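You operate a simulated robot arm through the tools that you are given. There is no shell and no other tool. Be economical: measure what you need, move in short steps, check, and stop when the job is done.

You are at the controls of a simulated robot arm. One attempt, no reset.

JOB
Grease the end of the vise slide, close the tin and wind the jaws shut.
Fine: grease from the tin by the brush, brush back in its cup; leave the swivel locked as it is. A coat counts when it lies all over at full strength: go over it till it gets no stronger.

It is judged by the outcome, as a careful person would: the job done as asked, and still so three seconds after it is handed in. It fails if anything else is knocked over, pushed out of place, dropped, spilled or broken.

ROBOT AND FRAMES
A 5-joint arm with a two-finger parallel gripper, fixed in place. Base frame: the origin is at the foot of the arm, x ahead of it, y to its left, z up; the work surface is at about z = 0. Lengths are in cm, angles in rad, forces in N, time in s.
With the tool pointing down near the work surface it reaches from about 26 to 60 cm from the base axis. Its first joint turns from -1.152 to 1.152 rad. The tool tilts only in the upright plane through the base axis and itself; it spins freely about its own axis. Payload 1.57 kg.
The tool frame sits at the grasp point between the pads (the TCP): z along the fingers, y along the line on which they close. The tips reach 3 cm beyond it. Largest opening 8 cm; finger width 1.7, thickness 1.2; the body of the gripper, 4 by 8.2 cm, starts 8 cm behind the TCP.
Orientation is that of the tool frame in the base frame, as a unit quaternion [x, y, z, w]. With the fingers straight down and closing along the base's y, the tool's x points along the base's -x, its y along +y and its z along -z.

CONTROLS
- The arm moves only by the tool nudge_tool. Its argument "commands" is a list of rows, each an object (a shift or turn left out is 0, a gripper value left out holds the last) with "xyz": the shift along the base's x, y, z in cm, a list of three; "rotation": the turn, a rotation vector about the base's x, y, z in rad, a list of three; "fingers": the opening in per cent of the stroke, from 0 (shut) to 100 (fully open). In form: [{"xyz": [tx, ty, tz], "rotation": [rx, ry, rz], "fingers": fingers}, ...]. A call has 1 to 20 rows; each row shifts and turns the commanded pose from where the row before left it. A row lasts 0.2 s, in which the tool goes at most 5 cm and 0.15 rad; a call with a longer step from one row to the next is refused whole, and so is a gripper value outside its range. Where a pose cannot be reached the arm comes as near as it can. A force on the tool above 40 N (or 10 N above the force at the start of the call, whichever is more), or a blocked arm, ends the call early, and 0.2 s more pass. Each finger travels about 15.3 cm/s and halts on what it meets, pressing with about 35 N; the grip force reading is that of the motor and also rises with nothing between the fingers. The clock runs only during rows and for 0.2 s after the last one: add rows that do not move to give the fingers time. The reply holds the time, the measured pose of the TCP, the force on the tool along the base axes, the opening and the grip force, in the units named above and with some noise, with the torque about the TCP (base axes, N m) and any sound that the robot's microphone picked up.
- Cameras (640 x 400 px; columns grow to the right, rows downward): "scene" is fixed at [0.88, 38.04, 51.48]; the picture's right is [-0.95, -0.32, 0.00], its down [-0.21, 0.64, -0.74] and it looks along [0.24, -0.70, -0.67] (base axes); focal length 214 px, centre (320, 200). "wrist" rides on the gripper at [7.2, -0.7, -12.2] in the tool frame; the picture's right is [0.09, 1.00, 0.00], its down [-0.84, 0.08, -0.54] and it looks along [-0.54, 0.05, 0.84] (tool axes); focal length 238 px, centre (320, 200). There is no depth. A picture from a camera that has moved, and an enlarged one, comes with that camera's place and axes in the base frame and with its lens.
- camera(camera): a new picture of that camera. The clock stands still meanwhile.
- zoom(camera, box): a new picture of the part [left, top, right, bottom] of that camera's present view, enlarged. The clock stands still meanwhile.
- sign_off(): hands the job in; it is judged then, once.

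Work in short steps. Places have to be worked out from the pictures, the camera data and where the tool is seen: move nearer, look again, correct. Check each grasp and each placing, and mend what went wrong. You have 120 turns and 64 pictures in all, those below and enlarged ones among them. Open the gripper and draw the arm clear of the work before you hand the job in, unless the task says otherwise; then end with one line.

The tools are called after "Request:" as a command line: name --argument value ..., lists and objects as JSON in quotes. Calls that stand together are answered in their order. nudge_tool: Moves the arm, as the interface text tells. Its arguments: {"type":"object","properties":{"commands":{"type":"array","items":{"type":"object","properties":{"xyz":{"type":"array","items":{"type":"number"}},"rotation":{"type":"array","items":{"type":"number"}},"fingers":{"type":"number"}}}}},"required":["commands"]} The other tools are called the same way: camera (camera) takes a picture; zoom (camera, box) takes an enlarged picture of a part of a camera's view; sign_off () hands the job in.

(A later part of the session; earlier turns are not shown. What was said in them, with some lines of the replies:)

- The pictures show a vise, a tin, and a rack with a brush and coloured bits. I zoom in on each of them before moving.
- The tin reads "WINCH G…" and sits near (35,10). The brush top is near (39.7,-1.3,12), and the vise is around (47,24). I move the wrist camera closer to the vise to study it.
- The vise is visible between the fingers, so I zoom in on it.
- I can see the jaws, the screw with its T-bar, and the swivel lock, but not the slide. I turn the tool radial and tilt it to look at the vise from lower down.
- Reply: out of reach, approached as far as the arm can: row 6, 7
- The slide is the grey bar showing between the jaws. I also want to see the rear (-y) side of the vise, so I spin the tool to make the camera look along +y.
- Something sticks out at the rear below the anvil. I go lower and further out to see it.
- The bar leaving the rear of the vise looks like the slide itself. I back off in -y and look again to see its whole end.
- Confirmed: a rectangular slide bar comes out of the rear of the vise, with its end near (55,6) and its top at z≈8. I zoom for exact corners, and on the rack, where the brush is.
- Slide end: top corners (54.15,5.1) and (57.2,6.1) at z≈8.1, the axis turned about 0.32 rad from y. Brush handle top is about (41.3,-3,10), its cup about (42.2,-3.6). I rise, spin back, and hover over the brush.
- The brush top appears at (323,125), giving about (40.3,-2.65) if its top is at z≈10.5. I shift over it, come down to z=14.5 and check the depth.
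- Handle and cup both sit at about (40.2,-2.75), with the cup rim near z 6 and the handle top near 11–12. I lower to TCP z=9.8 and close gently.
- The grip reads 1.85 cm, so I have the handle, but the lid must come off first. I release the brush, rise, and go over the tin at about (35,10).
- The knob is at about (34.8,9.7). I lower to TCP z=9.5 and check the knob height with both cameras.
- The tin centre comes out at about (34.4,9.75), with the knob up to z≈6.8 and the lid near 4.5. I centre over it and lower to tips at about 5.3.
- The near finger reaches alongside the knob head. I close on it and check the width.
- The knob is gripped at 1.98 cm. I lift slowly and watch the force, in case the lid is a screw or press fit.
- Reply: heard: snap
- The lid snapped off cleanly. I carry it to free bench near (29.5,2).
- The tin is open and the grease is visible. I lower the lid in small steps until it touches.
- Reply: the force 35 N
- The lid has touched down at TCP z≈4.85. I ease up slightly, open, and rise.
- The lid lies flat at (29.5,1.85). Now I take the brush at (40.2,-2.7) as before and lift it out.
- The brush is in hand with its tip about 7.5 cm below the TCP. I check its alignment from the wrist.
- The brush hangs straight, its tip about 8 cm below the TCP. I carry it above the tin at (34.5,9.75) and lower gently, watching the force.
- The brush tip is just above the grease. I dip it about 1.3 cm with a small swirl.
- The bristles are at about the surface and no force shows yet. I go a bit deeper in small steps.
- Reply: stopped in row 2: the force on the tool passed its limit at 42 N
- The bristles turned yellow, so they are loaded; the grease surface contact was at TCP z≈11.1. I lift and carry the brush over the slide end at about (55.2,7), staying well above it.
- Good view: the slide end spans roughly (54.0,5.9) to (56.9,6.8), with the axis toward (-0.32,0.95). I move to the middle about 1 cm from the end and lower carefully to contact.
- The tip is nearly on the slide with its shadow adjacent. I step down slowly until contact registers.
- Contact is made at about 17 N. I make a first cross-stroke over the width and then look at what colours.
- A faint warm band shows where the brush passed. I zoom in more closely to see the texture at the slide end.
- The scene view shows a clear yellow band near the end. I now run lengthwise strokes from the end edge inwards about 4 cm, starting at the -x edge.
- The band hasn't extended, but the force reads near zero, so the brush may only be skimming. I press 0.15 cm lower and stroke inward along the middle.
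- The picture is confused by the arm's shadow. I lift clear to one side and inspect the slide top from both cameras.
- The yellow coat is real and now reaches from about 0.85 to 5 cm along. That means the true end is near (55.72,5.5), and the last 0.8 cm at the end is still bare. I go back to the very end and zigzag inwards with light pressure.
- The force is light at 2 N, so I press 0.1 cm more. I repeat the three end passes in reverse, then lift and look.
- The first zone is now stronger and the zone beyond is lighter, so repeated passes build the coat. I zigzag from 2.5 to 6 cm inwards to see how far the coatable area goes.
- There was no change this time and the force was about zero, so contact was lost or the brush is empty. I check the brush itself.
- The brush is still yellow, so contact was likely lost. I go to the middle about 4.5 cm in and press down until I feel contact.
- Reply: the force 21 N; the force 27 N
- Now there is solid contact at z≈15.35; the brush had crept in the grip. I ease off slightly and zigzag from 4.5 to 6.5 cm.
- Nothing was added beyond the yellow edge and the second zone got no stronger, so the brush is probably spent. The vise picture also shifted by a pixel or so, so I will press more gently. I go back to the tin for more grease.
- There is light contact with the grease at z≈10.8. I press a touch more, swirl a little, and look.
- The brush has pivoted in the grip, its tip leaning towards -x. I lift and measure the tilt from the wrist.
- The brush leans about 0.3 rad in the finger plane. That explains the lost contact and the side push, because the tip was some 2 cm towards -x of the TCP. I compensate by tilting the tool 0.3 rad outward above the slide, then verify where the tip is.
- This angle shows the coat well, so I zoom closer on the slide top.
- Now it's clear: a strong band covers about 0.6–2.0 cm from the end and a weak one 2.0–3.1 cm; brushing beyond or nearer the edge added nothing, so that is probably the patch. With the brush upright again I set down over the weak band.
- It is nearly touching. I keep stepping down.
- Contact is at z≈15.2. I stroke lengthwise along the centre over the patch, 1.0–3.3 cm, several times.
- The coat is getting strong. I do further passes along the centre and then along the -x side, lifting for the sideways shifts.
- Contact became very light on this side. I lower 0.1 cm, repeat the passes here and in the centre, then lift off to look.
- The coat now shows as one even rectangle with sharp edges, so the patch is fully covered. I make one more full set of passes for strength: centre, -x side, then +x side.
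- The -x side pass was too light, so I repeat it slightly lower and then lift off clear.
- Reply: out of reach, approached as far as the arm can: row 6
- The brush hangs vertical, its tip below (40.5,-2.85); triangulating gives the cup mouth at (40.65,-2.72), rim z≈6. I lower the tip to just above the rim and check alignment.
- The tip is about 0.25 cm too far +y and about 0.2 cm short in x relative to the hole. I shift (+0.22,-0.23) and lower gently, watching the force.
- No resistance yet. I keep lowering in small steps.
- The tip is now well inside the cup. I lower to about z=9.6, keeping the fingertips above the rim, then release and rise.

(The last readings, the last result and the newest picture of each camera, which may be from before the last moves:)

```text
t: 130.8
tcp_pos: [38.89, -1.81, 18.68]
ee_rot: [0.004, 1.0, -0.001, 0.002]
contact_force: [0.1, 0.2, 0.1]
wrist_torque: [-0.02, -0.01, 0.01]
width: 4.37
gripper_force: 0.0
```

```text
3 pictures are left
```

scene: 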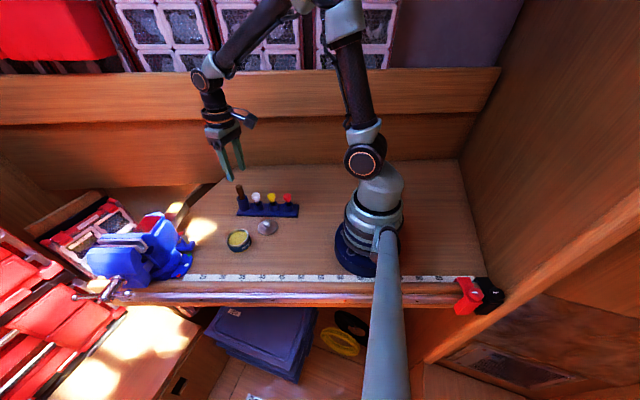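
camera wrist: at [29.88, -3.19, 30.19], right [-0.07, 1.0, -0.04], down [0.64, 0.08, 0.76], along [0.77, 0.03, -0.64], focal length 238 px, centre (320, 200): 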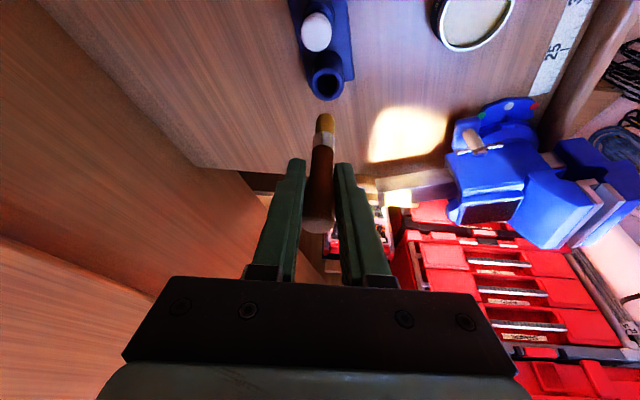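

The brush stands in its cup. The tin may have been nudged slightly while dipping, so I hover over it to measure its exact place before fetching the lid.

Request:
nudge_tool --commands '[{"xyz": [-1.5, 4, 0]}, {"xyz": [-1.5, 4, -1]}, {"xyz": [-1.4, 3.55, -0.7]}, {}]'

Request:
zoom --camera "wrist" --box '[200, 50, 440, 200]'

```text
t: 131.8
tcp_pos: [34.59, 9.8, 17.07]
ee_rot: [0.003, 1.0, 0.0, -0.001]
contact_force: [0.2, 0.6, -0.1]
wrist_torque: [0.0, -0.03, 0.01]
width: 4.41
gripper_force: 0.0
```

```text
2.67 times, centred on (320, 125) of wrist
camera zoom: at [27.37, 9.18, 29.17], right [-0.08, 1.0, 0.0], down [0.84, 0.07, 0.54], along [0.54, 0.05, -0.84], focal length 636 px, centre (320, 400)
```

zoom: 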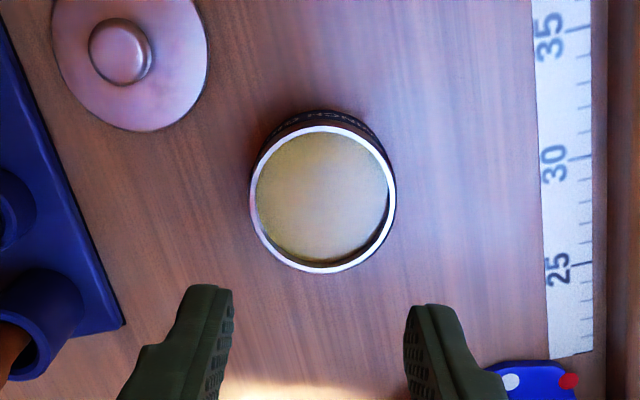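

The tin has moved about (-0.25,+0.2) from its start. I go to the lid, grip its knob and lift.

Request:
nudge_tool --commands '[{"xyz": [-1.7, -2.7, 0]}, {"xyz": [-1.7, -2.7, 0]}, {"xyz": [-1.6, -2.47, 0]}, {"xyz": [0, 0, -4]}, {"xyz": [0, 0, -4]}, {"xyz": [0, 0, -3]}, {"xyz": [0, 0, -0.9]}, {}]'

Request:
nudge_tool --commands '[{"fingers": 20}, {"fingers": 0}, {}, {}]'

```text
t: 133.6
tcp_pos: [29.52, 1.7, 4.86]
ee_rot: [0.004, 1.0, 0.0, 0.002]
contact_force: [0.1, 0.2, -0.3]
wrist_torque: [-0.01, 0.0, 0.03]
width: 4.38
gripper_force: 0.0
```

```text
t: 134.6
tcp_pos: [29.5, 1.75, 4.9]
ee_rot: [0.004, 1.0, -0.001, 0.001]
contact_force: [1.3, -0.9, 0.5]
wrist_torque: [-0.02, -0.01, -0.03]
width: 1.95
gripper_force: 34.1
```

The knob is gripped at 1.95 cm. I lift, move over the tin at (+4.77,+8.1), and lower in small steps until the lid meets the rim.

Request:
nudge_tool --commands '[{"xyz": [0, 0, 3]}, {"xyz": [0, 0, 4]}, {"xyz": [0, 0, 2]}, {"xyz": [1.6, 2.7, 0]}, {"xyz": [1.6, 2.7, 0]}, {"xyz": [1.57, 2.7, 0]}, {"xyz": [0, 0, -2.5]}, {"xyz": [0, 0, -1.8]}, {"xyz": [0, 0, -0.4]}, {}]'

Request:
nudge_tool --commands '[{"xyz": [0, 0, -0.2]}, {"xyz": [0, 0, -0.2]}, {}]'

Request:
nudge_tool --commands '[{"xyz": [0, 0, -0.2]}, {}]'

```text
t: 136.8
tcp_pos: [34.06, 9.74, 9.29]
ee_rot: [0.004, 1.0, 0.0, 0.0]
contact_force: [-0.1, 0.3, -1.0]
wrist_torque: [-0.03, 0.0, 0.01]
width: 1.96
gripper_force: 33.6
```

```text
t: 137.6
tcp_pos: [34.08, 9.82, 8.9]
ee_rot: [0.003, 1.0, 0.001, -0.001]
contact_force: [0.3, 0.3, -0.5]
wrist_torque: [0.02, 0.01, 0.0]
width: 1.97
gripper_force: 33.9
```

```text
t: 138.2
tcp_pos: [34.05, 10.02, 8.81]
ee_rot: [0.003, 1.0, 0.001, 0.0]
contact_force: [-2.1, 0.2, -0.7]
wrist_torque: [-0.01, -0.01, -0.04]
width: 1.98
gripper_force: 33.4
```

I nudge +0.15 in x to match the intended place and keep lowering.

Request:
nudge_tool --commands '[{"xyz": [0.15, 0.05, 0]}, {"xyz": [0, 0, -0.2]}, {}]'

Request:
nudge_tool --commands '[{"xyz": [0, 0, -0.15]}, {}]'

Request:
nudge_tool --commands '[{"xyz": [0, 0, -0.15]}, {}]'

```text
t: 139.0
tcp_pos: [34.07, 10.01, 8.5]
ee_rot: [0.004, 1.0, 0.0, -0.001]
contact_force: [0.6, -0.4, 0.8]
wrist_torque: [-0.02, 0.02, -0.01]
width: 1.97
gripper_force: 33.6
```

```text
t: 139.6
tcp_pos: [34.19, 10.08, 8.34]
ee_rot: [0.004, 1.0, 0.001, -0.001]
contact_force: [0.9, 0.3, -0.9]
wrist_torque: [0.01, -0.01, -0.04]
width: 1.98
gripper_force: 33.8
```

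```text
t: 140.2
tcp_pos: [34.28, 10.1, 8.3]
ee_rot: [0.004, 1.0, 0.0, -0.002]
contact_force: [-0.1, 0.2, -0.1]
wrist_torque: [-0.02, 0.03, -0.02]
width: 1.97
gripper_force: 33.7
```

Request:
nudge_tool --commands '[{"xyz": [0, 0, -0.15]}, {}]'

Request:
nudge_tool --commands '[{"xyz": [0, 0, -0.15]}, {}]'

Request:
nudge_tool --commands '[{"xyz": [0, 0, -0.15]}, {}]'

```text
t: 140.8
tcp_pos: [34.16, 10.14, 8.16]
ee_rot: [0.004, 1.0, -0.001, -0.001]
contact_force: [-0.3, -0.5, 0.0]
wrist_torque: [0.02, 0.0, 0.02]
width: 1.98
gripper_force: 33.8
```

```text
t: 141.4
tcp_pos: [34.32, 10.04, 7.98]
ee_rot: [0.004, 1.0, 0.0, -0.002]
contact_force: [0.6, -0.5, 0.1]
wrist_torque: [-0.02, 0.01, -0.03]
width: 1.96
gripper_force: 33.7
```

```text
t: 142.0
tcp_pos: [34.34, 9.98, 7.91]
ee_rot: [0.005, 1.0, -0.001, -0.003]
contact_force: [-14.1, -13.7, 31.8]
wrist_torque: [-0.4, 0.2, -0.03]
width: 1.93
gripper_force: 33.1
heard: snap
```

The lid snapped on. I ease up a hair, release and rise.

Request:
nudge_tool --commands '[{"xyz": [0, 0, 0.1]}, {"fingers": 30}, {"fingers": 55}, {}, {"xyz": [0, 0, 2]}, {"xyz": [0, 0, 4]}, {"xyz": [0, 0, 4]}, {"xyz": [0, 0, 4]}, {}]'

```text
t: 144.0
tcp_pos: [34.22, 9.92, 22.08]
ee_rot: [0.004, 1.0, 0.0, -0.001]
contact_force: [0.5, -1.6, -0.8]
wrist_torque: [-0.02, 0.02, -0.01]
width: 4.37
gripper_force: 0.1
```

Now the vise screw. From earlier views I place the T-bar lying level along (0.95,0.32), its near end about (42.2,32.2,z≈10), and the screw about (46.5,33.7). I turn the tool so the fingers close along the screw axis and hover over the near end.

Request:
nudge_tool --commands '[{"xyz": [0, 4, 0], "rotation": [0, 0, 0.11]}, {"xyz": [1, 4, 0], "rotation": [0, 0, 0.11]}, {"xyz": [1, 4, 0], "rotation": [0, 0, 0.1]}, {"xyz": [2, 4, 0]}, {"xyz": [2, 4, -1]}, {"xyz": [2, 2.2, -2]}, {}]'

Request:
camera --camera "wrist"

```text
t: 145.6
tcp_pos: [42.46, 32.25, 19.12]
ee_rot: [-0.155, 0.988, -0.001, -0.001]
contact_force: [0.5, 0.5, 0.0]
wrist_torque: [-0.02, -0.03, 0.0]
width: 4.4
gripper_force: 0.1
```

```text
1 pictures are left
camera wrist: at [35.75, 29.4, 31.21], right [-0.39, 0.92, 0.0], down [0.77, 0.33, 0.54], along [0.5, 0.21, -0.84], focal length 238 px, centre (320, 200)
```

wrist: 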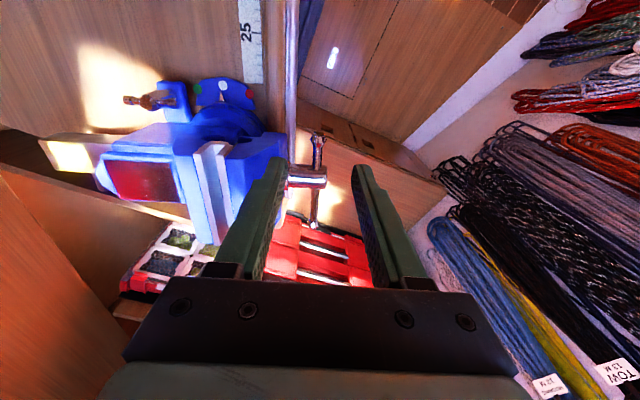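

The fingers are centred on the bar line, and triangulation puts the bar at z≈11, near ball about (41.8,31.8), screw about (46.2,33.4). I narrow the fingers and lower around the bar, then pinch it.

Request:
nudge_tool --commands '[{"fingers": 38}, {"xyz": [0, 0, -2]}, {"xyz": [0, 0, -2]}, {"xyz": [0, 0, -1]}, {"xyz": [0, 0, -1]}, {"xyz": [0, 0, -1]}, {}]'

Request:
nudge_tool --commands '[{"fingers": 15}, {"fingers": 0}, {}, {}]'

```text
t: 147.2
tcp_pos: [42.2, 32.25, 11.81]
ee_rot: [-0.155, 0.988, -0.002, -0.002]
contact_force: [-0.7, 0.5, 0.2]
wrist_torque: [0.01, -0.01, -0.01]
width: 3.05
gripper_force: 0.1
```

```text
t: 148.2
tcp_pos: [42.33, 32.05, 11.79]
ee_rot: [-0.156, 0.988, -0.001, -0.002]
contact_force: [6.3, -13.1, -0.4]
wrist_torque: [-0.34, -0.15, -0.12]
width: 1.53
gripper_force: 31.4
```

I've pinched the bar's ball (1.53 cm), and the torque says it sits about 2.6 cm below the TCP, so z≈9.2. I reopen, lower 1.6 cm, shift slightly towards the vise, and pinch again.

Request:
nudge_tool --commands '[{"fingers": 38}, {"xyz": [0.05, -0.15, -0.5]}, {"xyz": [0, 0, -0.6]}, {"xyz": [0, 0, -0.5]}, {}, {"fingers": 0}, {}, {}]'

```text
t: 150.0
tcp_pos: [42.23, 32.08, 10.23]
ee_rot: [-0.156, 0.988, -0.002, -0.002]
contact_force: [-2.2, 5.3, -2.8]
wrist_torque: [0.03, 0.1, 0.04]
width: 1.54
gripper_force: 31.3
```

The pinch is good. I test-swing the ball downward about 10° (clockwise from the front) and watch the forces.

Request:
nudge_tool --commands '[{"xyz": [0.02, 0.01, -0.27]}, {"xyz": [0.02, 0.01, -0.27]}, {"xyz": [0.03, 0.01, -0.26]}, {}]'

```text
t: 151.0
tcp_pos: [42.53, 32.09, 9.59]
ee_rot: [-0.156, 0.988, 0.0, 0.001]
contact_force: [-2.3, 1.8, 15.3]
wrist_torque: [0.21, -0.61, -0.02]
width: 1.53
gripper_force: 30.8
```

There is moderate resistance, consistent with a turning screw. I continue to about 25°.

Request:
nudge_tool --commands '[{"xyz": [0.08, 0.03, -0.3]}, {"xyz": [0.09, 0.03, -0.3]}, {"xyz": [0.09, 0.03, -0.28]}, {"xyz": [0.09, 0.03, -0.27]}, {}]'

```text
t: 152.2
tcp_pos: [42.84, 32.16, 8.34]
ee_rot: [-0.157, 0.988, -0.001, 0.0]
contact_force: [-9.7, 6.5, 13.2]
wrist_torque: [0.21, -0.54, -0.05]
width: 1.53
gripper_force: 30.9
```

It's turning. I continue to about 45°, with a little less inward travel.

Request:
nudge_tool --commands '[{"xyz": [0.12, 0.04, -0.28]}, {"xyz": [0.14, 0.05, -0.27]}, {"xyz": [0.15, 0.05, -0.26]}, {"xyz": [0.16, 0.05, -0.25]}, {"xyz": [0.17, 0.06, -0.25]}, {}]'

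```text
t: 153.6
tcp_pos: [43.46, 32.42, 6.84]
ee_rot: [-0.155, 0.988, -0.001, 0.0]
contact_force: [-8.8, 1.0, 10.0]
wrist_torque: [0.09, -0.46, -0.08]
width: 1.57
gripper_force: 30.9
```

The path fits a circle of radius about 5 and the screw turns. I continue to about 62°, then release and rise.

Request:
nudge_tool --commands '[{"xyz": [0.22, 0.07, -0.24]}, {"xyz": [0.24, 0.08, -0.22]}, {"xyz": [0.26, 0.08, -0.21]}, {"xyz": [0.27, 0.09, -0.2]}, {"xyz": [0.27, 0.09, -0.18]}, {}]'

```text
t: 155.0
tcp_pos: [44.71, 32.96, 5.82]
ee_rot: [-0.157, 0.988, -0.001, -0.003]
contact_force: [-13.5, 1.5, 8.8]
wrist_torque: [0.01, -0.56, 0.02]
width: 0.94
gripper_force: 27.5
```

The fingers slipped from the ball onto the bar, but the bar stands at about 62°. I release, rise, and go for the upper end, now near (48.9,34.3,13.4).

Request:
nudge_tool --commands '[{"fingers": 40}, {"fingers": 40}, {"xyz": [0, 0, 4]}, {"xyz": [0, 0, 4.5]}, {"xyz": [0, 0, 4.7]}, {"xyz": [2, 0.6, 0]}, {"xyz": [2, 0.65, 0]}, {}]'

Request:
nudge_tool --commands '[{"xyz": [0, 0, -2]}, {"xyz": [0, 0, -1.5]}, {"xyz": [0, 0, -1]}, {"xyz": [0, 0, -1]}, {}, {"fingers": 0}, {}, {}]'

```text
t: 156.8
tcp_pos: [48.19, 33.69, 18.96]
ee_rot: [-0.156, 0.988, 0.0, -0.003]
contact_force: [-0.8, 0.8, 0.3]
wrist_torque: [0.01, -0.01, 0.01]
width: 3.2
gripper_force: 0.1
out of reach, approached as far as the arm can: row 7
```

```text
t: 158.6
tcp_pos: [48.2, 33.48, 13.37]
ee_rot: [-0.156, 0.988, 0.0, -0.001]
contact_force: [0.6, 0.2, -0.9]
wrist_torque: [-0.02, 0.0, -0.04]
width: 0.0
gripper_force: 21.4
```

The pinch found nothing. The bar is probably steeper than I thought, with the screw nearer (46.2,33.4), and lies just to the -x side of the fingers. I sweep the closed fingers in -w at this height, which pushes the upper end in the closing direction.

Request:
nudge_tool --commands '[{"xyz": [-0.28, -0.1, 0.2]}, {"xyz": [-0.38, -0.13, 0]}, {"xyz": [-0.38, -0.13, 0]}, {"xyz": [-0.38, -0.13, 0]}, {}]'

```text
t: 159.8
tcp_pos: [46.73, 33.24, 13.53]
ee_rot: [-0.155, 0.988, 0.0, -0.001]
contact_force: [-0.1, -0.5, -1.1]
wrist_torque: [0.04, 0.04, 0.01]
width: 0.0
gripper_force: 21.5
```

Request:
nudge_tool --commands '[{"xyz": [-0.38, -0.13, 0]}, {"xyz": [-0.38, -0.13, 0]}, {"xyz": [-0.38, -0.13, 0]}, {"xyz": [-0.38, -0.13, 0]}, {"xyz": [-0.38, -0.13, 0]}, {"xyz": [-0.38, -0.13, 0]}, {}]'

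```text
t: 161.4
tcp_pos: [44.43, 32.31, 13.64]
ee_rot: [-0.155, 0.988, 0.0, -0.001]
contact_force: [-1.0, 0.6, 0.5]
wrist_torque: [-0.01, 0.02, 0.01]
width: 0.0
gripper_force: 21.0
```

There's no upright bar here, so it may have swung back when released. I probe for it by touch at its original level position, coming down with closed fingers.

Request:
nudge_tool --commands '[{"xyz": [-1.2, -0.05, 0]}, {"xyz": [0, 0, -0.5]}, {"xyz": [0, 0, -0.3]}, {"xyz": [0, 0, -0.3]}, {"xyz": [0, 0, -0.3]}, {}]'

Request:
nudge_tool --commands '[{"xyz": [0, 0, -0.3]}, {"xyz": [0, 0, -0.3]}, {"xyz": [0, 0, -0.3]}, {}]'

```text
t: 162.8
tcp_pos: [43.1, 32.24, 12.36]
ee_rot: [-0.155, 0.988, -0.001, -0.001]
contact_force: [0.7, 0.1, 1.5]
wrist_torque: [0.02, -0.01, -0.03]
width: 0.0
gripper_force: 21.5
```

```text
t: 163.8
tcp_pos: [43.23, 32.36, 11.35]
ee_rot: [-0.155, 0.988, 0.0, -0.001]
contact_force: [-0.7, -0.1, 3.8]
wrist_torque: [0.03, -0.04, 0.02]
width: 0.0
gripper_force: 21.3
```

Request:
nudge_tool --commands '[{"xyz": [0, 0, -0.25]}, {}]'

Request:
nudge_tool --commands '[{"xyz": [0, 0, -0.25]}, {}]'

Request:
nudge_tool --commands '[{"xyz": [0, 0, -0.4]}, {}]'

```text
t: 164.4
tcp_pos: [43.17, 32.25, 11.08]
ee_rot: [-0.156, 0.988, -0.001, -0.001]
contact_force: [0.4, -0.6, 1.1]
wrist_torque: [0.04, -0.02, 0.0]
width: 0.0
gripper_force: 21.1
```

```text
t: 165.0
tcp_pos: [43.25, 32.32, 10.88]
ee_rot: [-0.155, 0.988, -0.001, -0.002]
contact_force: [0.6, -0.8, 0.5]
wrist_torque: [-0.03, 0.02, -0.01]
width: 0.03
gripper_force: 21.1
```

```text
t: 165.6
tcp_pos: [43.28, 32.36, 10.43]
ee_rot: [-0.156, 0.988, -0.002, -0.001]
contact_force: [-0.7, 0.1, 1.3]
wrist_torque: [0.03, 0.01, 0.02]
width: 0.0
gripper_force: 21.6
```

The touch readings are ambiguous, so the last picture is worth spending here. I draw the arm back out of the scene camera's line of sight and look at the handle and jaws.

Request:
nudge_tool --commands '[{"xyz": [0, 0, 4]}, {"xyz": [0, 0, 4]}, {"xyz": [0, 0, 2]}, {"xyz": [-2, -4, 0]}, {"xyz": [-2, -4, 0]}, {"xyz": [-2, -4, 0]}, {"xyz": [-1, -3, 0]}, {}]'

Request:
zoom --camera "scene" --box '[70, 205, 190, 310]'

```text
t: 167.4
tcp_pos: [36.49, 17.3, 20.37]
ee_rot: [-0.155, 0.988, 0.0, 0.001]
contact_force: [0.4, 0.6, -0.7]
wrist_torque: [0.0, 0.03, 0.0]
width: 0.0
gripper_force: 21.5
```

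```text
3.81 times, centred on (130, 258) of scene
camera zoom: at [0.88, 38.04, 51.48], right [-0.95, -0.32, 0.0], down [-0.21, 0.64, -0.74], along [0.24, -0.7, -0.67], focal length 817 px, centre (1044, -19)
```

zoom: 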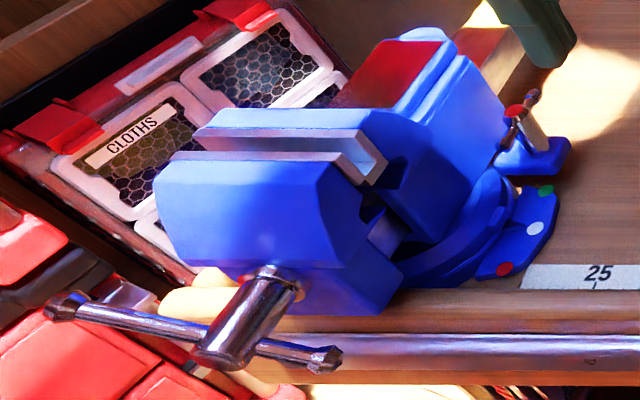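

The picture shows the bar tilted clockwise about 25–30° (near end down), and it also slides in its hole; the screw centre is about (48.0,33.95,8.6). So the direction is right but the bar slid while I swung it. I'll pinch it nearer the screw with the tool tilted outward 0.3 rad for reach and clearance.

Request:
nudge_tool --commands '[{"xyz": [0.5, 4, 0], "fingers": 40}, {"xyz": [0.5, 4, 0]}, {"xyz": [1, 4, 0]}, {"xyz": [2.5, 2, 0], "rotation": [0.087, -0.122, 0]}, {"xyz": [2.5, 1.2, 0], "rotation": [0.087, -0.122, 0]}, {"xyz": [1.25, 0.25, -3]}, {"xyz": [0, 0, -3]}, {"xyz": [0, 0, -2]}, {}]'

Request:
nudge_tool --commands '[{"xyz": [0, 0, -1.5]}, {"xyz": [0, 0, -1.3]}, {"xyz": [0, 0, -1.2]}, {}, {"fingers": 0}, {}, {}]'

```text
t: 169.4
tcp_pos: [44.29, 32.81, 12.34]
ee_rot: [-0.155, 0.977, 0.068, 0.131]
contact_force: [-0.1, -0.8, -0.3]
wrist_torque: [0.05, -0.01, -0.04]
width: 3.2
gripper_force: 0.1
```

```text
t: 171.0
tcp_pos: [44.44, 32.59, 8.58]
ee_rot: [-0.153, 0.977, 0.068, 0.131]
contact_force: [12.3, -24.0, 0.2]
wrist_torque: [-0.7, -0.15, -0.4]
width: 0.92
gripper_force: 27.3
```

I've got the bar (0.92 cm), but only at the fingertips: it lies about 53° down and slightly nearer the vise. I reopen, shift towards the vise and lower, pinch again.

Request:
nudge_tool --commands '[{"fingers": 40}, {"xyz": [0.1, -0.3, -0.6]}, {"xyz": [0, 0, -0.7]}, {}, {"fingers": 0}, {}, {}]'

```text
t: 172.1
tcp_pos: [44.53, 32.48, 7.49]
ee_rot: [-0.152, 0.977, 0.067, 0.132]
contact_force: [-3.6, -9.4, 9.4]
wrist_torque: [-0.48, -0.21, -0.23]
width: 1.53
gripper_force: 31.3
stopped in row 5: the force on the tool passed its limit at 42 N (the readings are from after the stop); the commanded pose is now the measured one
```

Now the ball is in the pads (1.53 cm). I swing it on down and inward along the arc in small steps.

Request:
nudge_tool --commands '[{"xyz": [0.24, 0.06, -0.25]}, {"xyz": [0.24, 0.06, -0.24]}, {"xyz": [0.26, 0.07, -0.22]}, {}]'

Request:
nudge_tool --commands '[{"xyz": [0.27, 0.08, -0.2]}, {"xyz": [0.28, 0.08, -0.18]}, {"xyz": [0.29, 0.08, -0.16]}, {}]'

```text
t: 172.4
tcp_pos: [44.59, 32.64, 7.61]
ee_rot: [-0.152, 0.977, 0.068, 0.132]
contact_force: [-1.4, -2.2, 4.8]
wrist_torque: [-0.68, -0.02, -0.2]
width: 1.55
gripper_force: 30.8
stopped in row 1: the force on the tool passed its limit at 51 N (the readings are from after the stop); the commanded pose is now the measured one
```

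```text
t: 172.8
tcp_pos: [44.65, 32.62, 7.43]
ee_rot: [-0.152, 0.978, 0.066, 0.128]
contact_force: [-2.5, -2.6, 5.3]
wrist_torque: [-0.74, -0.1, -0.26]
width: 1.54
gripper_force: 30.8
stopped in row 1: the force on the tool passed its limit at 50 N (the readings are from after the stop); the commanded pose is now the measured one
```

It's blocked stiffly in this direction. I test which way the ball is free with tiny steps: first straight down, then inward.

Request:
nudge_tool --commands '[{"xyz": [0, 0, -0.1]}, {}, {"xyz": [0, 0, -0.1]}, {}]'

Request:
nudge_tool --commands '[{"xyz": [0.1, 0.033, 0]}, {}, {"xyz": [0.1, 0.033, 0]}, {}]'

```text
t: 173.7
tcp_pos: [44.76, 32.51, 7.48]
ee_rot: [-0.151, 0.978, 0.066, 0.129]
contact_force: [-3.5, -2.6, 5.8]
wrist_torque: [-1.04, -0.17, -0.45]
width: 1.49
gripper_force: 31.0
stopped in row 4: the force on the tool passed its limit at 44 N (the readings are from after the stop); the commanded pose is now the measured one
```

```text
t: 174.4
tcp_pos: [44.74, 32.51, 7.54]
ee_rot: [-0.151, 0.978, 0.066, 0.127]
contact_force: [-2.1, -2.3, 6.0]
wrist_torque: [-0.79, -0.08, -0.29]
width: 1.54
gripper_force: 31.5
stopped in row 3: the force on the tool passed its limit at 43 N (the readings are from after the stop); the commanded pose is now the measured one
```

The grip is wedged crookedly. I release, rise clear, bring the tool upright and close the fingers, to push the bar end down from above instead.

Request:
nudge_tool --commands '[{"fingers": 40}, {"fingers": 40}, {"xyz": [0, 0, 2]}, {"xyz": [0, 0, 3]}, {"xyz": [0, 0, 2], "rotation": [-0.087, 0.122, 0]}, {"rotation": [-0.087, 0.122, 0], "fingers": 0}, {}, {}]'

```text
t: 176.2
tcp_pos: [44.63, 32.59, 14.49]
ee_rot: [-0.152, 0.988, -0.004, -0.006]
contact_force: [-0.4, 0.1, 0.5]
wrist_torque: [-0.01, 0.02, -0.03]
width: 0.0
gripper_force: 22.0
```

I lower the closed fingers over the ball at about (44.9,32.75) in small steps to find it.

Request:
nudge_tool --commands '[{"xyz": [0.25, 0.15, -1.5]}, {"xyz": [0, 0, -1]}, {"xyz": [0, 0, -0.5]}, {"xyz": [0, 0, -0.5]}, {}]'

Request:
nudge_tool --commands '[{"xyz": [0, 0, -0.4]}, {"xyz": [0, 0, -0.4]}, {}]'

Request:
nudge_tool --commands '[{"xyz": [0, 0, -0.4]}, {"xyz": [0, 0, -0.4]}, {}]'

```text
t: 177.4
tcp_pos: [44.87, 32.76, 11.07]
ee_rot: [-0.152, 0.988, -0.003, -0.005]
contact_force: [0.3, 0.8, -0.3]
wrist_torque: [0.01, -0.01, 0.01]
width: 0.0
gripper_force: 21.3
```

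```text
t: 178.2
tcp_pos: [45.03, 32.72, 10.1]
ee_rot: [-0.153, 0.988, -0.003, -0.005]
contact_force: [-1.3, -1.0, 0.2]
wrist_torque: [0.01, 0.0, 0.01]
width: 0.0
gripper_force: 21.3
```

```text
t: 179.1
tcp_pos: [44.78, 32.83, 9.43]
ee_rot: [-0.151, 0.988, -0.003, -0.005]
contact_force: [-0.7, 0.5, 0.6]
wrist_torque: [0.03, 0.01, -0.03]
width: 0.0
gripper_force: 21.2
```

Request:
nudge_tool --commands '[{"xyz": [0, 0, -0.4]}, {"xyz": [0, 0, -0.3]}, {}]'

Request:
nudge_tool --commands '[{"xyz": [0, 0, -0.3]}, {"xyz": [0, 0, -0.3]}, {}]'

Request:
nudge_tool --commands '[{"xyz": [0, 0, -0.3]}, {"xyz": [0, 0, -0.3]}, {}]'

```text
t: 179.8
tcp_pos: [44.93, 32.68, 8.68]
ee_rot: [-0.153, 0.988, -0.002, -0.005]
contact_force: [-0.8, 0.2, -0.4]
wrist_torque: [0.0, 0.03, -0.01]
width: 0.0
gripper_force: 21.2
```

```text
t: 180.7
tcp_pos: [45.06, 32.8, 8.33]
ee_rot: [-0.152, 0.988, -0.002, -0.004]
contact_force: [-2.4, -3.3, 18.8]
wrist_torque: [0.36, -0.37, -0.21]
width: 0.0
gripper_force: 21.4
```

```text
t: 181.1
tcp_pos: [45.09, 32.73, 8.3]
ee_rot: [-0.151, 0.989, -0.001, -0.004]
contact_force: [-3.3, -2.5, 4.2]
wrist_torque: [0.18, -0.09, -0.14]
width: 0.04
gripper_force: 20.8
stopped in row 1: the force on the tool passed its limit at 45 N (the readings are from after the stop); the commanded pose is now the measured one
```

The closed fingers rest on the ball at about 53° and it no longer turns, even at 45 N. It may have reached shut. To check whether the screw advanced, I pinch the ball upright and read its position along the screw axis.

Request:
nudge_tool --commands '[{"xyz": [0, 0, 2]}, {"xyz": [0.15, 0.15, 1], "fingers": 40}, {"fingers": 40}, {"xyz": [0, 0, -2]}, {"xyz": [0, 0, -1.5]}, {"xyz": [0, 0, -1.3]}, {}]'

Request:
nudge_tool --commands '[{"fingers": 20}, {"fingers": 10}, {"fingers": 0}, {}, {}]'

```text
t: 182.2
tcp_pos: [45.01, 32.89, 9.14]
ee_rot: [-0.151, 0.988, -0.002, -0.006]
contact_force: [-4.4, -1.9, 5.7]
wrist_torque: [-0.14, -0.11, -0.13]
width: 3.21
gripper_force: 0.0
stopped in row 5: the force on the tool passed its limit at 55 N (the readings are from after the stop); the commanded pose is now the measured one
```

```text
t: 183.4
tcp_pos: [45.13, 32.83, 9.13]
ee_rot: [-0.151, 0.988, -0.002, -0.005]
contact_force: [4.8, -5.7, -2.5]
wrist_torque: [0.38, 0.22, -0.01]
width: 1.54
gripper_force: 31.4
```

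A fingertip hit the jaw face on the wide opening: that was the obstacle, not the screw. The ball itself is pinched at z≈6.7, about 31° down. I regrip lower with a narrow opening.

Request:
nudge_tool --commands '[{"fingers": 26}, {}, {"xyz": [0.03, -0.1, -0.4]}, {"xyz": [0, 0, -0.4]}, {"xyz": [0, 0, -0.4]}, {}]'

Request:
nudge_tool --commands '[{"fingers": 0}, {}, {}]'

```text
t: 184.8
tcp_pos: [45.09, 32.94, 7.81]
ee_rot: [-0.152, 0.988, -0.003, -0.008]
contact_force: [-12.5, -3.4, 2.0]
wrist_torque: [-0.01, -0.19, -0.32]
width: 2.12
gripper_force: 0.1
```

```text
t: 185.6
tcp_pos: [45.19, 32.82, 7.65]
ee_rot: [-0.152, 0.988, -0.003, -0.007]
contact_force: [-5.8, -2.4, -12.7]
wrist_torque: [-0.45, 0.14, -0.51]
width: 0.95
gripper_force: 27.3
```

Now I hold the bar (0.95 cm), close to the screw head because the bar slid in. I pull it outward along its own line about 2 cm to regain leverage and clearance.

Request:
nudge_tool --commands '[{"xyz": [-0.33, -0.11, -0.18]}, {"xyz": [-0.33, -0.11, -0.18]}, {"xyz": [-0.33, -0.11, -0.19]}, {"xyz": [-0.33, -0.11, -0.19]}, {"xyz": [-0.33, -0.11, -0.19]}, {}]'

```text
t: 187.0
tcp_pos: [43.43, 32.27, 6.92]
ee_rot: [-0.152, 0.988, -0.002, -0.006]
contact_force: [9.4, -7.3, 11.1]
wrist_torque: [0.4, -0.11, -0.17]
width: 0.93
gripper_force: 27.6
```

The bar came out with the pinch, at about r≈5.7 and 31° down. I swing along the arc to 50° first.

Request:
nudge_tool --commands '[{"xyz": [0.2, 0.07, -0.32]}, {"xyz": [0.24, 0.08, -0.33]}, {"xyz": [0.3, 0.1, -0.35]}, {"xyz": [0.36, 0.12, -0.34]}, {}]'

Request:
nudge_tool --commands '[{"xyz": [0.36, 0.12, -0.29]}, {"xyz": [0.38, 0.13, -0.27]}, {"xyz": [0.4, 0.13, -0.24]}, {}]'

```text
t: 188.2
tcp_pos: [44.52, 32.74, 5.51]
ee_rot: [-0.151, 0.989, -0.004, -0.008]
contact_force: [-12.9, -5.6, 7.6]
wrist_torque: [-0.01, -0.69, -0.48]
width: 0.93
gripper_force: 27.7
```

```text
t: 188.8
tcp_pos: [45.14, 32.88, 5.32]
ee_rot: [-0.15, 0.989, -0.004, -0.011]
contact_force: [-5.0, -1.6, 5.0]
wrist_torque: [-0.3, -0.38, -0.93]
width: 0.93
gripper_force: 28.0
stopped in row 3: the force on the tool passed its limit at 49 N (the readings are from after the stop); the commanded pose is now the measured one
```

The bar is now about 66° down; the finger just met the screw head, which puts the screw at about (47.05,33.6). I release, back off, rise, and approach the upper end with a slight outward tilt.

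Request:
nudge_tool --commands '[{"fingers": 30}, {"xyz": [-0.3, -0.1, 0], "fingers": 34}, {"xyz": [0, 0, 4]}, {"xyz": [0, 0, 4.5]}, {"xyz": [0, 0, 4.5]}, {"xyz": [1.5, 0.45, 0], "rotation": [0.058, -0.081, 0]}, {"xyz": [1.5, 0.45, 0], "rotation": [0.058, -0.081, 0]}, {}]'

Request:
nudge_tool --commands '[{"xyz": [0, 0, -1.5]}, {"xyz": [0, 0, -1]}, {"xyz": [0, 0, -1]}, {"xyz": [0, 0, -0.8]}, {"xyz": [0, 0, -0.5]}, {}]'

Request:
nudge_tool --commands '[{"fingers": 0}, {}, {}]'

```text
t: 190.6
tcp_pos: [47.88, 33.61, 18.11]
ee_rot: [-0.15, 0.985, 0.04, 0.08]
contact_force: [0.6, 0.1, -0.4]
wrist_torque: [0.01, -0.04, -0.01]
width: 2.74
gripper_force: 0.0
```

```text
t: 192.0
tcp_pos: [47.83, 33.58, 13.33]
ee_rot: [-0.15, 0.985, 0.039, 0.081]
contact_force: [-0.2, -0.1, 0.0]
wrist_torque: [0.03, 0.0, 0.0]
width: 2.69
gripper_force: 0.2
```

```text
t: 192.8
tcp_pos: [47.94, 33.57, 13.37]
ee_rot: [-0.15, 0.985, 0.04, 0.08]
contact_force: [-0.1, -0.1, -0.1]
wrist_torque: [0.01, 0.01, 0.0]
width: 0.02
gripper_force: 21.3
```

Nothing there, so the upper end lies further out. I open, tilt more, move out along w about 1.2 cm, and close again.

Request:
nudge_tool --commands '[{"fingers": 34}, {"xyz": [0.3, 0.1, 0], "rotation": [0.073, -0.101, 0]}, {"xyz": [0.4, 0.15, 0], "rotation": [0.073, -0.101, 0]}, {"xyz": [0.4, 0.15, 0]}, {}, {"fingers": 0}, {}, {}]'

```text
t: 194.6
tcp_pos: [48.93, 34.01, 13.32]
ee_rot: [-0.146, 0.966, 0.094, 0.19]
contact_force: [0.3, -0.2, -0.7]
wrist_torque: [-0.01, 0.0, 0.01]
width: 0.02
gripper_force: 21.6
```

Nothing above z≈10.6. The bar must have slid down in its hole, so its upper ball sits right on the screw head. I go back to 0.2 rad tilt and feel down with open fingers to just above the head, then close.

Request:
nudge_tool --commands '[{"fingers": 34}, {"xyz": [-0.5, -0.15, 0.5], "rotation": [-0.073, 0.101, 0]}, {"xyz": [-0.6, -0.2, 0], "rotation": [-0.073, 0.101, 0]}, {"xyz": [0, 0, -0.5]}, {"xyz": [0, 0, -0.3]}, {}]'

Request:
nudge_tool --commands '[{"xyz": [0, 0, -0.2]}, {"xyz": [0, 0, -0.2]}, {}]'

Request:
nudge_tool --commands '[{"fingers": 15}, {"fingers": 0}, {}, {}]'

```text
t: 196.0
tcp_pos: [47.98, 33.73, 13.24]
ee_rot: [-0.151, 0.984, 0.04, 0.082]
contact_force: [0.5, -0.1, 6.8]
wrist_torque: [-0.08, -0.05, 0.05]
width: 2.68
gripper_force: 0.1
```

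```text
t: 196.8
tcp_pos: [48.1, 33.78, 13.09]
ee_rot: [-0.15, 0.984, 0.042, 0.084]
contact_force: [5.3, 0.3, 26.7]
wrist_torque: [-0.3, -0.19, 0.3]
width: 2.71
gripper_force: 0.1
```

```text
t: 197.8
tcp_pos: [48.09, 33.76, 12.92]
ee_rot: [-0.151, 0.984, 0.042, 0.083]
contact_force: [11.2, -5.0, 23.1]
wrist_torque: [-0.09, -0.24, 0.18]
width: 0.02
gripper_force: 21.5
```

The upper probes show no bar there, so the swing only reached about 45° and the bar's upper end is further out. I go back to the near side with closed upright fingers and push the bar down from above, further out from the collar.

Request:
nudge_tool --commands '[{"xyz": [0, 0, 2]}, {"xyz": [-1, -0.3, 2]}, {"xyz": [-1.2, -0.35, 0], "rotation": [-0.058, 0.081, 0]}, {"xyz": [-1.35, -0.35, 0], "rotation": [-0.058, 0.081, 0]}, {"xyz": [0, 0, -3]}, {"xyz": [0, 0, -2]}, {"xyz": [0, 0, -1]}, {}]'

Request:
nudge_tool --commands '[{"xyz": [0, 0, -0.5]}, {"xyz": [0, 0, -0.5]}, {"xyz": [0, 0, -0.5]}, {}]'

Request:
nudge_tool --commands '[{"xyz": [0, 0, -0.5]}, {"xyz": [0, 0, -0.5]}, {"xyz": [0, 0, -0.5]}, {}]'

```text
t: 199.6
tcp_pos: [44.27, 32.58, 10.73]
ee_rot: [-0.151, 0.988, -0.005, -0.009]
contact_force: [-0.6, 0.4, -0.6]
wrist_torque: [0.01, 0.05, -0.01]
width: 0.0
gripper_force: 21.6
```

```text
t: 200.6
tcp_pos: [44.42, 32.57, 9.1]
ee_rot: [-0.152, 0.988, -0.005, -0.009]
contact_force: [0.4, 0.3, -0.1]
wrist_torque: [0.02, 0.02, -0.02]
width: 0.02
gripper_force: 21.5
```

```text
t: 201.6
tcp_pos: [44.38, 32.71, 7.63]
ee_rot: [-0.152, 0.988, -0.005, -0.009]
contact_force: [-0.9, 0.7, -0.1]
wrist_torque: [0.0, 0.0, 0.0]
width: 0.01
gripper_force: 20.9
```

Request:
nudge_tool --commands '[{"xyz": [0, 0, -0.5]}, {"xyz": [0, 0, -0.5]}, {"xyz": [0, 0, -0.5]}, {}]'

Request:
nudge_tool --commands '[{"xyz": [0, 0, -0.5]}, {"xyz": [0, 0, -0.5]}, {}]'

Request:
nudge_tool --commands '[{"xyz": [0.25, 0.08, 0]}, {"xyz": [0.25, 0.08, 0]}, {}]'

Request:
nudge_tool --commands '[{"xyz": [0.25, 0.08, 0]}, {"xyz": [0.25, 0.08, 0]}, {}]'

```text
t: 202.6
tcp_pos: [44.3, 32.73, 6.22]
ee_rot: [-0.15, 0.989, -0.005, -0.009]
contact_force: [0.0, -0.3, 0.1]
wrist_torque: [0.02, 0.01, 0.02]
width: 0.0
gripper_force: 21.2
```

```text
t: 203.2
tcp_pos: [44.42, 32.67, 5.7]
ee_rot: [-0.151, 0.989, -0.003, -0.007]
contact_force: [-0.8, -1.1, 3.1]
wrist_torque: [0.1, -0.07, -0.04]
width: 0.0
gripper_force: 21.6
stopped in row 3: the force on the tool passed its limit at 46 N (the readings are from after the stop); the commanded pose is now the measured one
```

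```text
t: 204.1
tcp_pos: [44.95, 32.93, 5.75]
ee_rot: [-0.151, 0.989, -0.003, -0.007]
contact_force: [-2.7, 2.2, 10.3]
wrist_torque: [-0.04, -0.36, 0.02]
width: 0.0
gripper_force: 21.4
```

```text
t: 204.6
tcp_pos: [44.9, 32.99, 5.88]
ee_rot: [-0.15, 0.989, -0.006, -0.012]
contact_force: [-2.0, -1.1, 2.3]
wrist_torque: [0.08, -0.08, -0.02]
width: 0.0
gripper_force: 21.3
stopped in row 2: the force on the tool passed its limit at 43 N (the readings are from after the stop); the commanded pose is now the measured one
```

The readings make sense if the screw has already moved towards the vise: the bar now sits at smaller u than my fingers, and the inner finger keeps landing on it. I rise and probe the upper end again, shifted 1 cm towards the vise.

Request:
nudge_tool --commands '[{"xyz": [-0.3, -0.1, 1]}, {"xyz": [0, 0, 4]}, {"xyz": [0, 0, 4]}, {"xyz": [0, 0, 3.3]}, {"xyz": [1.7, -0.1, 0], "rotation": [0.058, -0.081, 0], "fingers": 40}, {"xyz": [1.7, -0.1, 0], "rotation": [0.058, -0.081, 0]}, {}]'

Request:
nudge_tool --commands '[{"xyz": [0, 0, -1.5]}, {"xyz": [0, 0, -1]}, {"xyz": [0, 0, -1]}, {"xyz": [0, 0, -0.8]}, {}]'

Request:
nudge_tool --commands '[{"fingers": 20}, {"fingers": 0}, {}, {}]'

```text
t: 206.2
tcp_pos: [48.13, 32.63, 18.13]
ee_rot: [-0.149, 0.985, 0.037, 0.079]
contact_force: [-0.2, -0.1, 0.3]
wrist_torque: [0.0, 0.02, -0.02]
width: 3.18
gripper_force: 0.0
```

```text
t: 207.4
tcp_pos: [48.28, 32.58, 13.76]
ee_rot: [-0.149, 0.985, 0.038, 0.079]
contact_force: [-0.3, -0.2, -0.8]
wrist_torque: [0.0, -0.01, -0.02]
width: 3.2
gripper_force: 0.0
```

```text
t: 208.0
tcp_pos: [47.91, 33.32, 13.84]
ee_rot: [-0.156, 0.984, 0.04, 0.081]
contact_force: [0.3, 3.4, -1.2]
wrist_torque: [0.07, -0.04, 0.0]
width: 1.53
gripper_force: 31.3
stopped in row 3: the force on the tool passed its limit at 43 N (the readings are from after the stop); the commanded pose is now the measured one
```

I have the upper ball (1.53 cm) near (47.9,33.3), u≈16.5: the screw has moved about 0.7 cm towards the vise, so it is closing. I swing the ball over the top towards the near side, following with a small drift toward the vise.

Request:
nudge_tool --commands '[{"xyz": [-0.306, -0.157, 0.013]}, {"xyz": [-0.306, -0.157, 0.013]}, {"xyz": [-0.306, -0.157, 0.013]}, {}]'

Request:
nudge_tool --commands '[{"xyz": [-0.279, -0.145, -0.085]}, {"xyz": [-0.279, -0.145, -0.085]}, {"xyz": [-0.279, -0.145, -0.085]}, {"xyz": [-0.279, -0.145, -0.085]}, {}]'

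```text
t: 209.0
tcp_pos: [47.03, 32.97, 14.03]
ee_rot: [-0.157, 0.983, 0.042, 0.085]
contact_force: [3.6, 25.5, 2.7]
wrist_torque: [0.46, -0.48, 0.12]
width: 1.54
gripper_force: 31.1
```

```text
t: 210.2
tcp_pos: [46.12, 32.76, 13.86]
ee_rot: [-0.158, 0.982, 0.044, 0.09]
contact_force: [2.7, 34.7, 16.3]
wrist_torque: [0.49, -0.25, 0.31]
width: 1.55
gripper_force: 31.3
```

The side force says I overdid the drift. I correct +0.35 cm outward and continue the arc to the near side.

Request:
nudge_tool --commands '[{"xyz": [-0.06, 0.17, 0]}, {"xyz": [-0.05, 0.16, 0]}, {"xyz": [-0.252, -0.083, -0.16]}, {"xyz": [-0.252, -0.083, -0.17]}, {"xyz": [-0.252, -0.083, -0.18]}, {"xyz": [-0.252, -0.083, -0.18]}, {}]'

Request:
nudge_tool --commands '[{"xyz": [-0.2, -0.07, -0.23]}, {"xyz": [-0.18, -0.06, -0.25]}, {"xyz": [-0.17, -0.06, -0.27]}, {"xyz": [-0.15, -0.05, -0.28]}, {}]'

Request:
nudge_tool --commands '[{"xyz": [-0.12, -0.04, -0.3]}, {"xyz": [-0.1, -0.03, -0.3]}, {"xyz": [-0.07, -0.03, -0.31]}, {"xyz": [-0.04, -0.01, -0.31]}, {}]'

```text
t: 211.8
tcp_pos: [44.84, 32.19, 12.65]
ee_rot: [-0.155, 0.984, 0.04, 0.08]
contact_force: [-0.5, 0.8, 0.5]
wrist_torque: [0.0, 0.0, 0.01]
width: 0.0
gripper_force: 21.3
```

```text
t: 213.0
tcp_pos: [44.22, 31.96, 11.74]
ee_rot: [-0.155, 0.984, 0.041, 0.08]
contact_force: [1.1, -0.6, -0.5]
wrist_torque: [0.0, 0.01, 0.02]
width: 0.0
gripper_force: 21.2
```

```text
t: 214.2
tcp_pos: [43.8, 31.71, 10.46]
ee_rot: [-0.156, 0.984, 0.04, 0.08]
contact_force: [0.0, 0.3, 0.1]
wrist_torque: [0.02, 0.0, 0.03]
width: 0.0
gripper_force: 20.6
```

The ball slipped out just past the top. Now the bar leans to the near side, so I can push it with closed fingers from behind: rise, go to its far side, lower, and sweep in -w, then down.

Request:
nudge_tool --commands '[{"xyz": [0, 0, 4]}, {"xyz": [0, 0, 4.5]}, {"xyz": [2, 0.95, 0]}, {"xyz": [1.9, 0.9, 0]}, {}, {"xyz": [0, 0, -2.5]}, {"xyz": [0, 0, -1.5]}, {"xyz": [0, 0, -1.1]}, {}]'

Request:
nudge_tool --commands '[{"xyz": [-0.38, -0.13, 0]}, {"xyz": [-0.38, -0.13, 0]}, {"xyz": [-0.38, -0.13, 0]}, {"xyz": [-0.38, -0.13, 0]}, {}]'

Request:
nudge_tool --commands '[{"xyz": [-0.38, -0.13, 0]}, {"xyz": [-0.38, -0.13, 0]}, {"xyz": [-0.38, -0.13, 0]}, {"xyz": [-0.38, -0.13, 0]}, {}]'

```text
t: 215.8
tcp_pos: [48.49, 34.05, 16.66]
ee_rot: [-0.154, 0.982, 0.048, 0.095]
contact_force: [1.7, -1.3, 1.8]
wrist_torque: [-0.04, -0.04, 0.01]
width: 0.0
gripper_force: 21.6
stopped in row 7: the force on the tool passed its limit at 45 N (the readings are from after the stop); the commanded pose is now the measured one
```

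```text
t: 217.0
tcp_pos: [47.09, 33.55, 16.84]
ee_rot: [-0.154, 0.982, 0.05, 0.1]
contact_force: [14.0, 4.5, 15.2]
wrist_torque: [0.11, -0.43, 0.08]
width: 0.0
gripper_force: 20.9
```

```text
t: 218.2
tcp_pos: [45.29, 32.87, 16.59]
ee_rot: [-0.155, 0.982, 0.047, 0.093]
contact_force: [0.0, -1.2, 5.8]
wrist_torque: [0.01, -0.05, 0.0]
width: 0.0
gripper_force: 21.6
```

Contact with the ball's top at about (48.9,34.3,13) shows it is still about 70° on the far side. The earlier pinch slipped because of my sideways drift. I re-pinch there at u≈17.1 and drag it straight over with no drift.

Request:
nudge_tool --commands '[{"xyz": [0, 0, 2.5], "fingers": 40}, {"xyz": [1.5, 0.5, 0]}, {"xyz": [1.6, 0.58, 0]}, {}, {"xyz": [0, 0, -1.5]}, {"xyz": [0, 0, -1.5]}, {"xyz": [0, 0, -1]}, {"xyz": [0, 0, -0.7]}, {}]'

Request:
nudge_tool --commands '[{"fingers": 22}, {"fingers": 10}, {"fingers": 0}, {}, {}]'

```text
t: 220.2
tcp_pos: [48.5, 34.01, 14.26]
ee_rot: [-0.154, 0.982, 0.047, 0.095]
contact_force: [0.0, 0.4, -0.2]
wrist_torque: [-0.01, 0.0, 0.01]
width: 3.2
gripper_force: 0.1
```

```text
t: 221.4
tcp_pos: [48.47, 33.96, 14.32]
ee_rot: [-0.155, 0.982, 0.047, 0.096]
contact_force: [-0.3, 0.2, 1.2]
wrist_torque: [0.0, 0.01, 0.01]
width: 0.0
gripper_force: 21.3
```

The sweep evidently carried the ball over the top to the near side, and I'm now behind it with closed fingers. I sweep in -w at this height.

Request:
nudge_tool --commands '[{"xyz": [-0.38, -0.13, 0]}, {"xyz": [-0.38, -0.13, 0]}, {"xyz": [-0.38, -0.13, 0]}, {"xyz": [-0.38, -0.13, 0]}, {}]'

Request:
nudge_tool --commands '[{"xyz": [-0.38, -0.13, 0]}, {"xyz": [-0.38, -0.13, 0]}, {"xyz": [-0.38, -0.13, 0]}, {"xyz": [-0.38, -0.13, 0]}, {}]'

Request:
nudge_tool --commands '[{"xyz": [-0.38, -0.13, 0]}, {"xyz": [-0.38, -0.13, 0]}, {"xyz": [-0.38, -0.13, -0.1]}, {"xyz": [-0.38, -0.13, -0.2]}, {}]'

```text
t: 222.3
tcp_pos: [47.7, 33.92, 14.95]
ee_rot: [-0.153, 0.981, 0.054, 0.108]
contact_force: [3.0, 2.1, -0.7]
wrist_torque: [0.03, -0.08, 0.02]
width: 0.0
gripper_force: 21.6
stopped in row 4: the force on the tool passed its limit at 44 N (the readings are from after the stop); the commanded pose is now the measured one
```

```text
t: 222.8
tcp_pos: [47.53, 33.84, 15.13]
ee_rot: [-0.153, 0.98, 0.058, 0.116]
contact_force: [3.9, 1.9, -2.6]
wrist_torque: [0.05, -0.12, 0.02]
width: 0.0
gripper_force: 21.0
stopped in row 2: the force on the tool passed its limit at 44 N (the readings are from after the stop); the commanded pose is now the measured one
```

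```text
t: 223.4
tcp_pos: [47.48, 33.78, 15.09]
ee_rot: [-0.151, 0.979, 0.062, 0.124]
contact_force: [5.0, 2.4, -3.3]
wrist_torque: [0.03, -0.13, 0.06]
width: 0.0
gripper_force: 21.7
stopped in row 2: the force on the tool passed its limit at 46 N (the readings are from after the stop); the commanded pose is now the measured one
```

Three pushes at about 45 N won't move the bar past about 100°. Before, it turned with light force and the screw travelled inward, from u 17.15 to 16.55. That matches jaws brought hard together. I back off away from the bar, rise straight up, withdraw and open the gripper.

Request:
nudge_tool --commands '[{"xyz": [0.15, 0.05, 0]}, {"xyz": [0, 0, 2]}, {"xyz": [0, 0, 3]}, {"xyz": [-1, -0.5, 2]}, {}]'

```text
t: 224.6
tcp_pos: [46.53, 33.45, 22.21]
ee_rot: [-0.152, 0.979, 0.061, 0.124]
contact_force: [-0.4, 0.6, 0.0]
wrist_torque: [-0.01, -0.01, -0.02]
width: 0.03
gripper_force: 21.2
```

To be sure, I check once more by pinching the upper ball where it should now stand, about (46.35,33.15,13), reading its position along the screw and gently trying to turn it on.

Request:
nudge_tool --commands '[{"xyz": [-0.5, -0.5, 0], "fingers": 40}, {"xyz": [0, 0, -3]}, {"xyz": [0, 0, -2]}, {"xyz": [0, 0, -1.2]}, {"xyz": [0, 0, -0.8]}, {"xyz": [0, 0, -0.7]}, {}]'

Request:
nudge_tool --commands '[{"fingers": 22}, {"fingers": 10}, {"fingers": 0}, {}, {}]'

```text
t: 226.2
tcp_pos: [45.98, 32.87, 14.49]
ee_rot: [-0.152, 0.979, 0.063, 0.122]
contact_force: [0.1, 0.0, -0.2]
wrist_torque: [0.01, -0.02, 0.02]
width: 3.18
gripper_force: 0.0
```

```text
t: 227.4
tcp_pos: [46.07, 32.72, 14.48]
ee_rot: [-0.151, 0.979, 0.061, 0.122]
contact_force: [6.8, -19.5, 0.0]
wrist_torque: [-0.23, -0.08, -0.17]
width: 1.53
gripper_force: 31.1
```

I have the ball exactly where expected, at u≈16.55. I relieve the side load and try to turn it on by 0.6 cm along its arc.

Request:
nudge_tool --commands '[{"xyz": [0.07, -0.22, 0]}, {}, {"xyz": [-0.19, -0.06, -0.04]}, {"xyz": [-0.19, -0.06, -0.05]}, {"xyz": [-0.19, -0.06, -0.06]}, {}]'

```text
t: 228.8
tcp_pos: [45.67, 32.5, 14.61]
ee_rot: [-0.152, 0.978, 0.064, 0.126]
contact_force: [16.6, 1.5, 1.7]
wrist_torque: [0.06, -0.27, -0.03]
width: 1.52
gripper_force: 31.4
```

It moved about 0.35 cm against 16 N, which is not conclusive. I continue another 0.9 cm along the arc.

Request:
nudge_tool --commands '[{"xyz": [-0.28, -0.09, -0.1]}, {"xyz": [-0.28, -0.09, -0.11]}, {"xyz": [-0.28, -0.09, -0.12]}, {}]'

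```text
t: 229.8
tcp_pos: [44.62, 32.11, 13.96]
ee_rot: [-0.152, 0.979, 0.062, 0.121]
contact_force: [-1.1, 0.0, -0.4]
wrist_torque: [-0.01, -0.02, -0.02]
width: 0.0
gripper_force: 21.0
```

The pinch slid off rather than turn the screw, so it is firmly tight. I rise, withdraw and leave the gripper open.

Request:
nudge_tool --commands '[{"xyz": [0, 0, 4]}, {"xyz": [0, 0, 4]}, {"xyz": [-2, -3, 3], "rotation": [-0.07, 0.1, 0]}, {"xyz": [-3, -4, 3], "rotation": [-0.07, 0.1, 0]}, {"xyz": [-3, -4, 3]}, {"xyz": [-3, -4, 2], "fingers": 100}, {"xyz": [-1, -1, 0]}, {}]'

```text
refused: row 4 steps farther than a row can; nothing moved
```

Request:
nudge_tool --commands '[{"xyz": [0, 0, 4]}, {"xyz": [0, 0, 4]}, {"xyz": [-2, -3, 2], "rotation": [-0.07, 0.1, 0]}, {"xyz": [-2, -3, 2], "rotation": [-0.07, 0.1, 0]}, {"xyz": [-2, -3, 2]}, {"xyz": [-2, -3, 2], "fingers": 100}, {"xyz": [-2, -3, 1]}, {"xyz": [-1, -1, 0]}, {}]'

```text
t: 231.8
tcp_pos: [33.61, 16.17, 30.9]
ee_rot: [-0.154, 0.988, 0.004, 0.015]
contact_force: [0.5, 0.6, -0.6]
wrist_torque: [-0.02, 0.01, -0.03]
width: 8.01
gripper_force: 0.0
```

The arm is clear with the gripper open, so I hand the job in.

Request:
sign_off

```text
The job is handed in.
```

I greased the slide end with an even coat, put the brush back in its cup and snapped the tin shut. I wound the screw until it would turn no further, but I had no pictures left to see the jaws; that they are shut is judged by feel only. The tin ended about 0.3 cm from where it started. The vise's swivel lock was not touched, though the vise may have shifted by about a millimetre while I was brushing.
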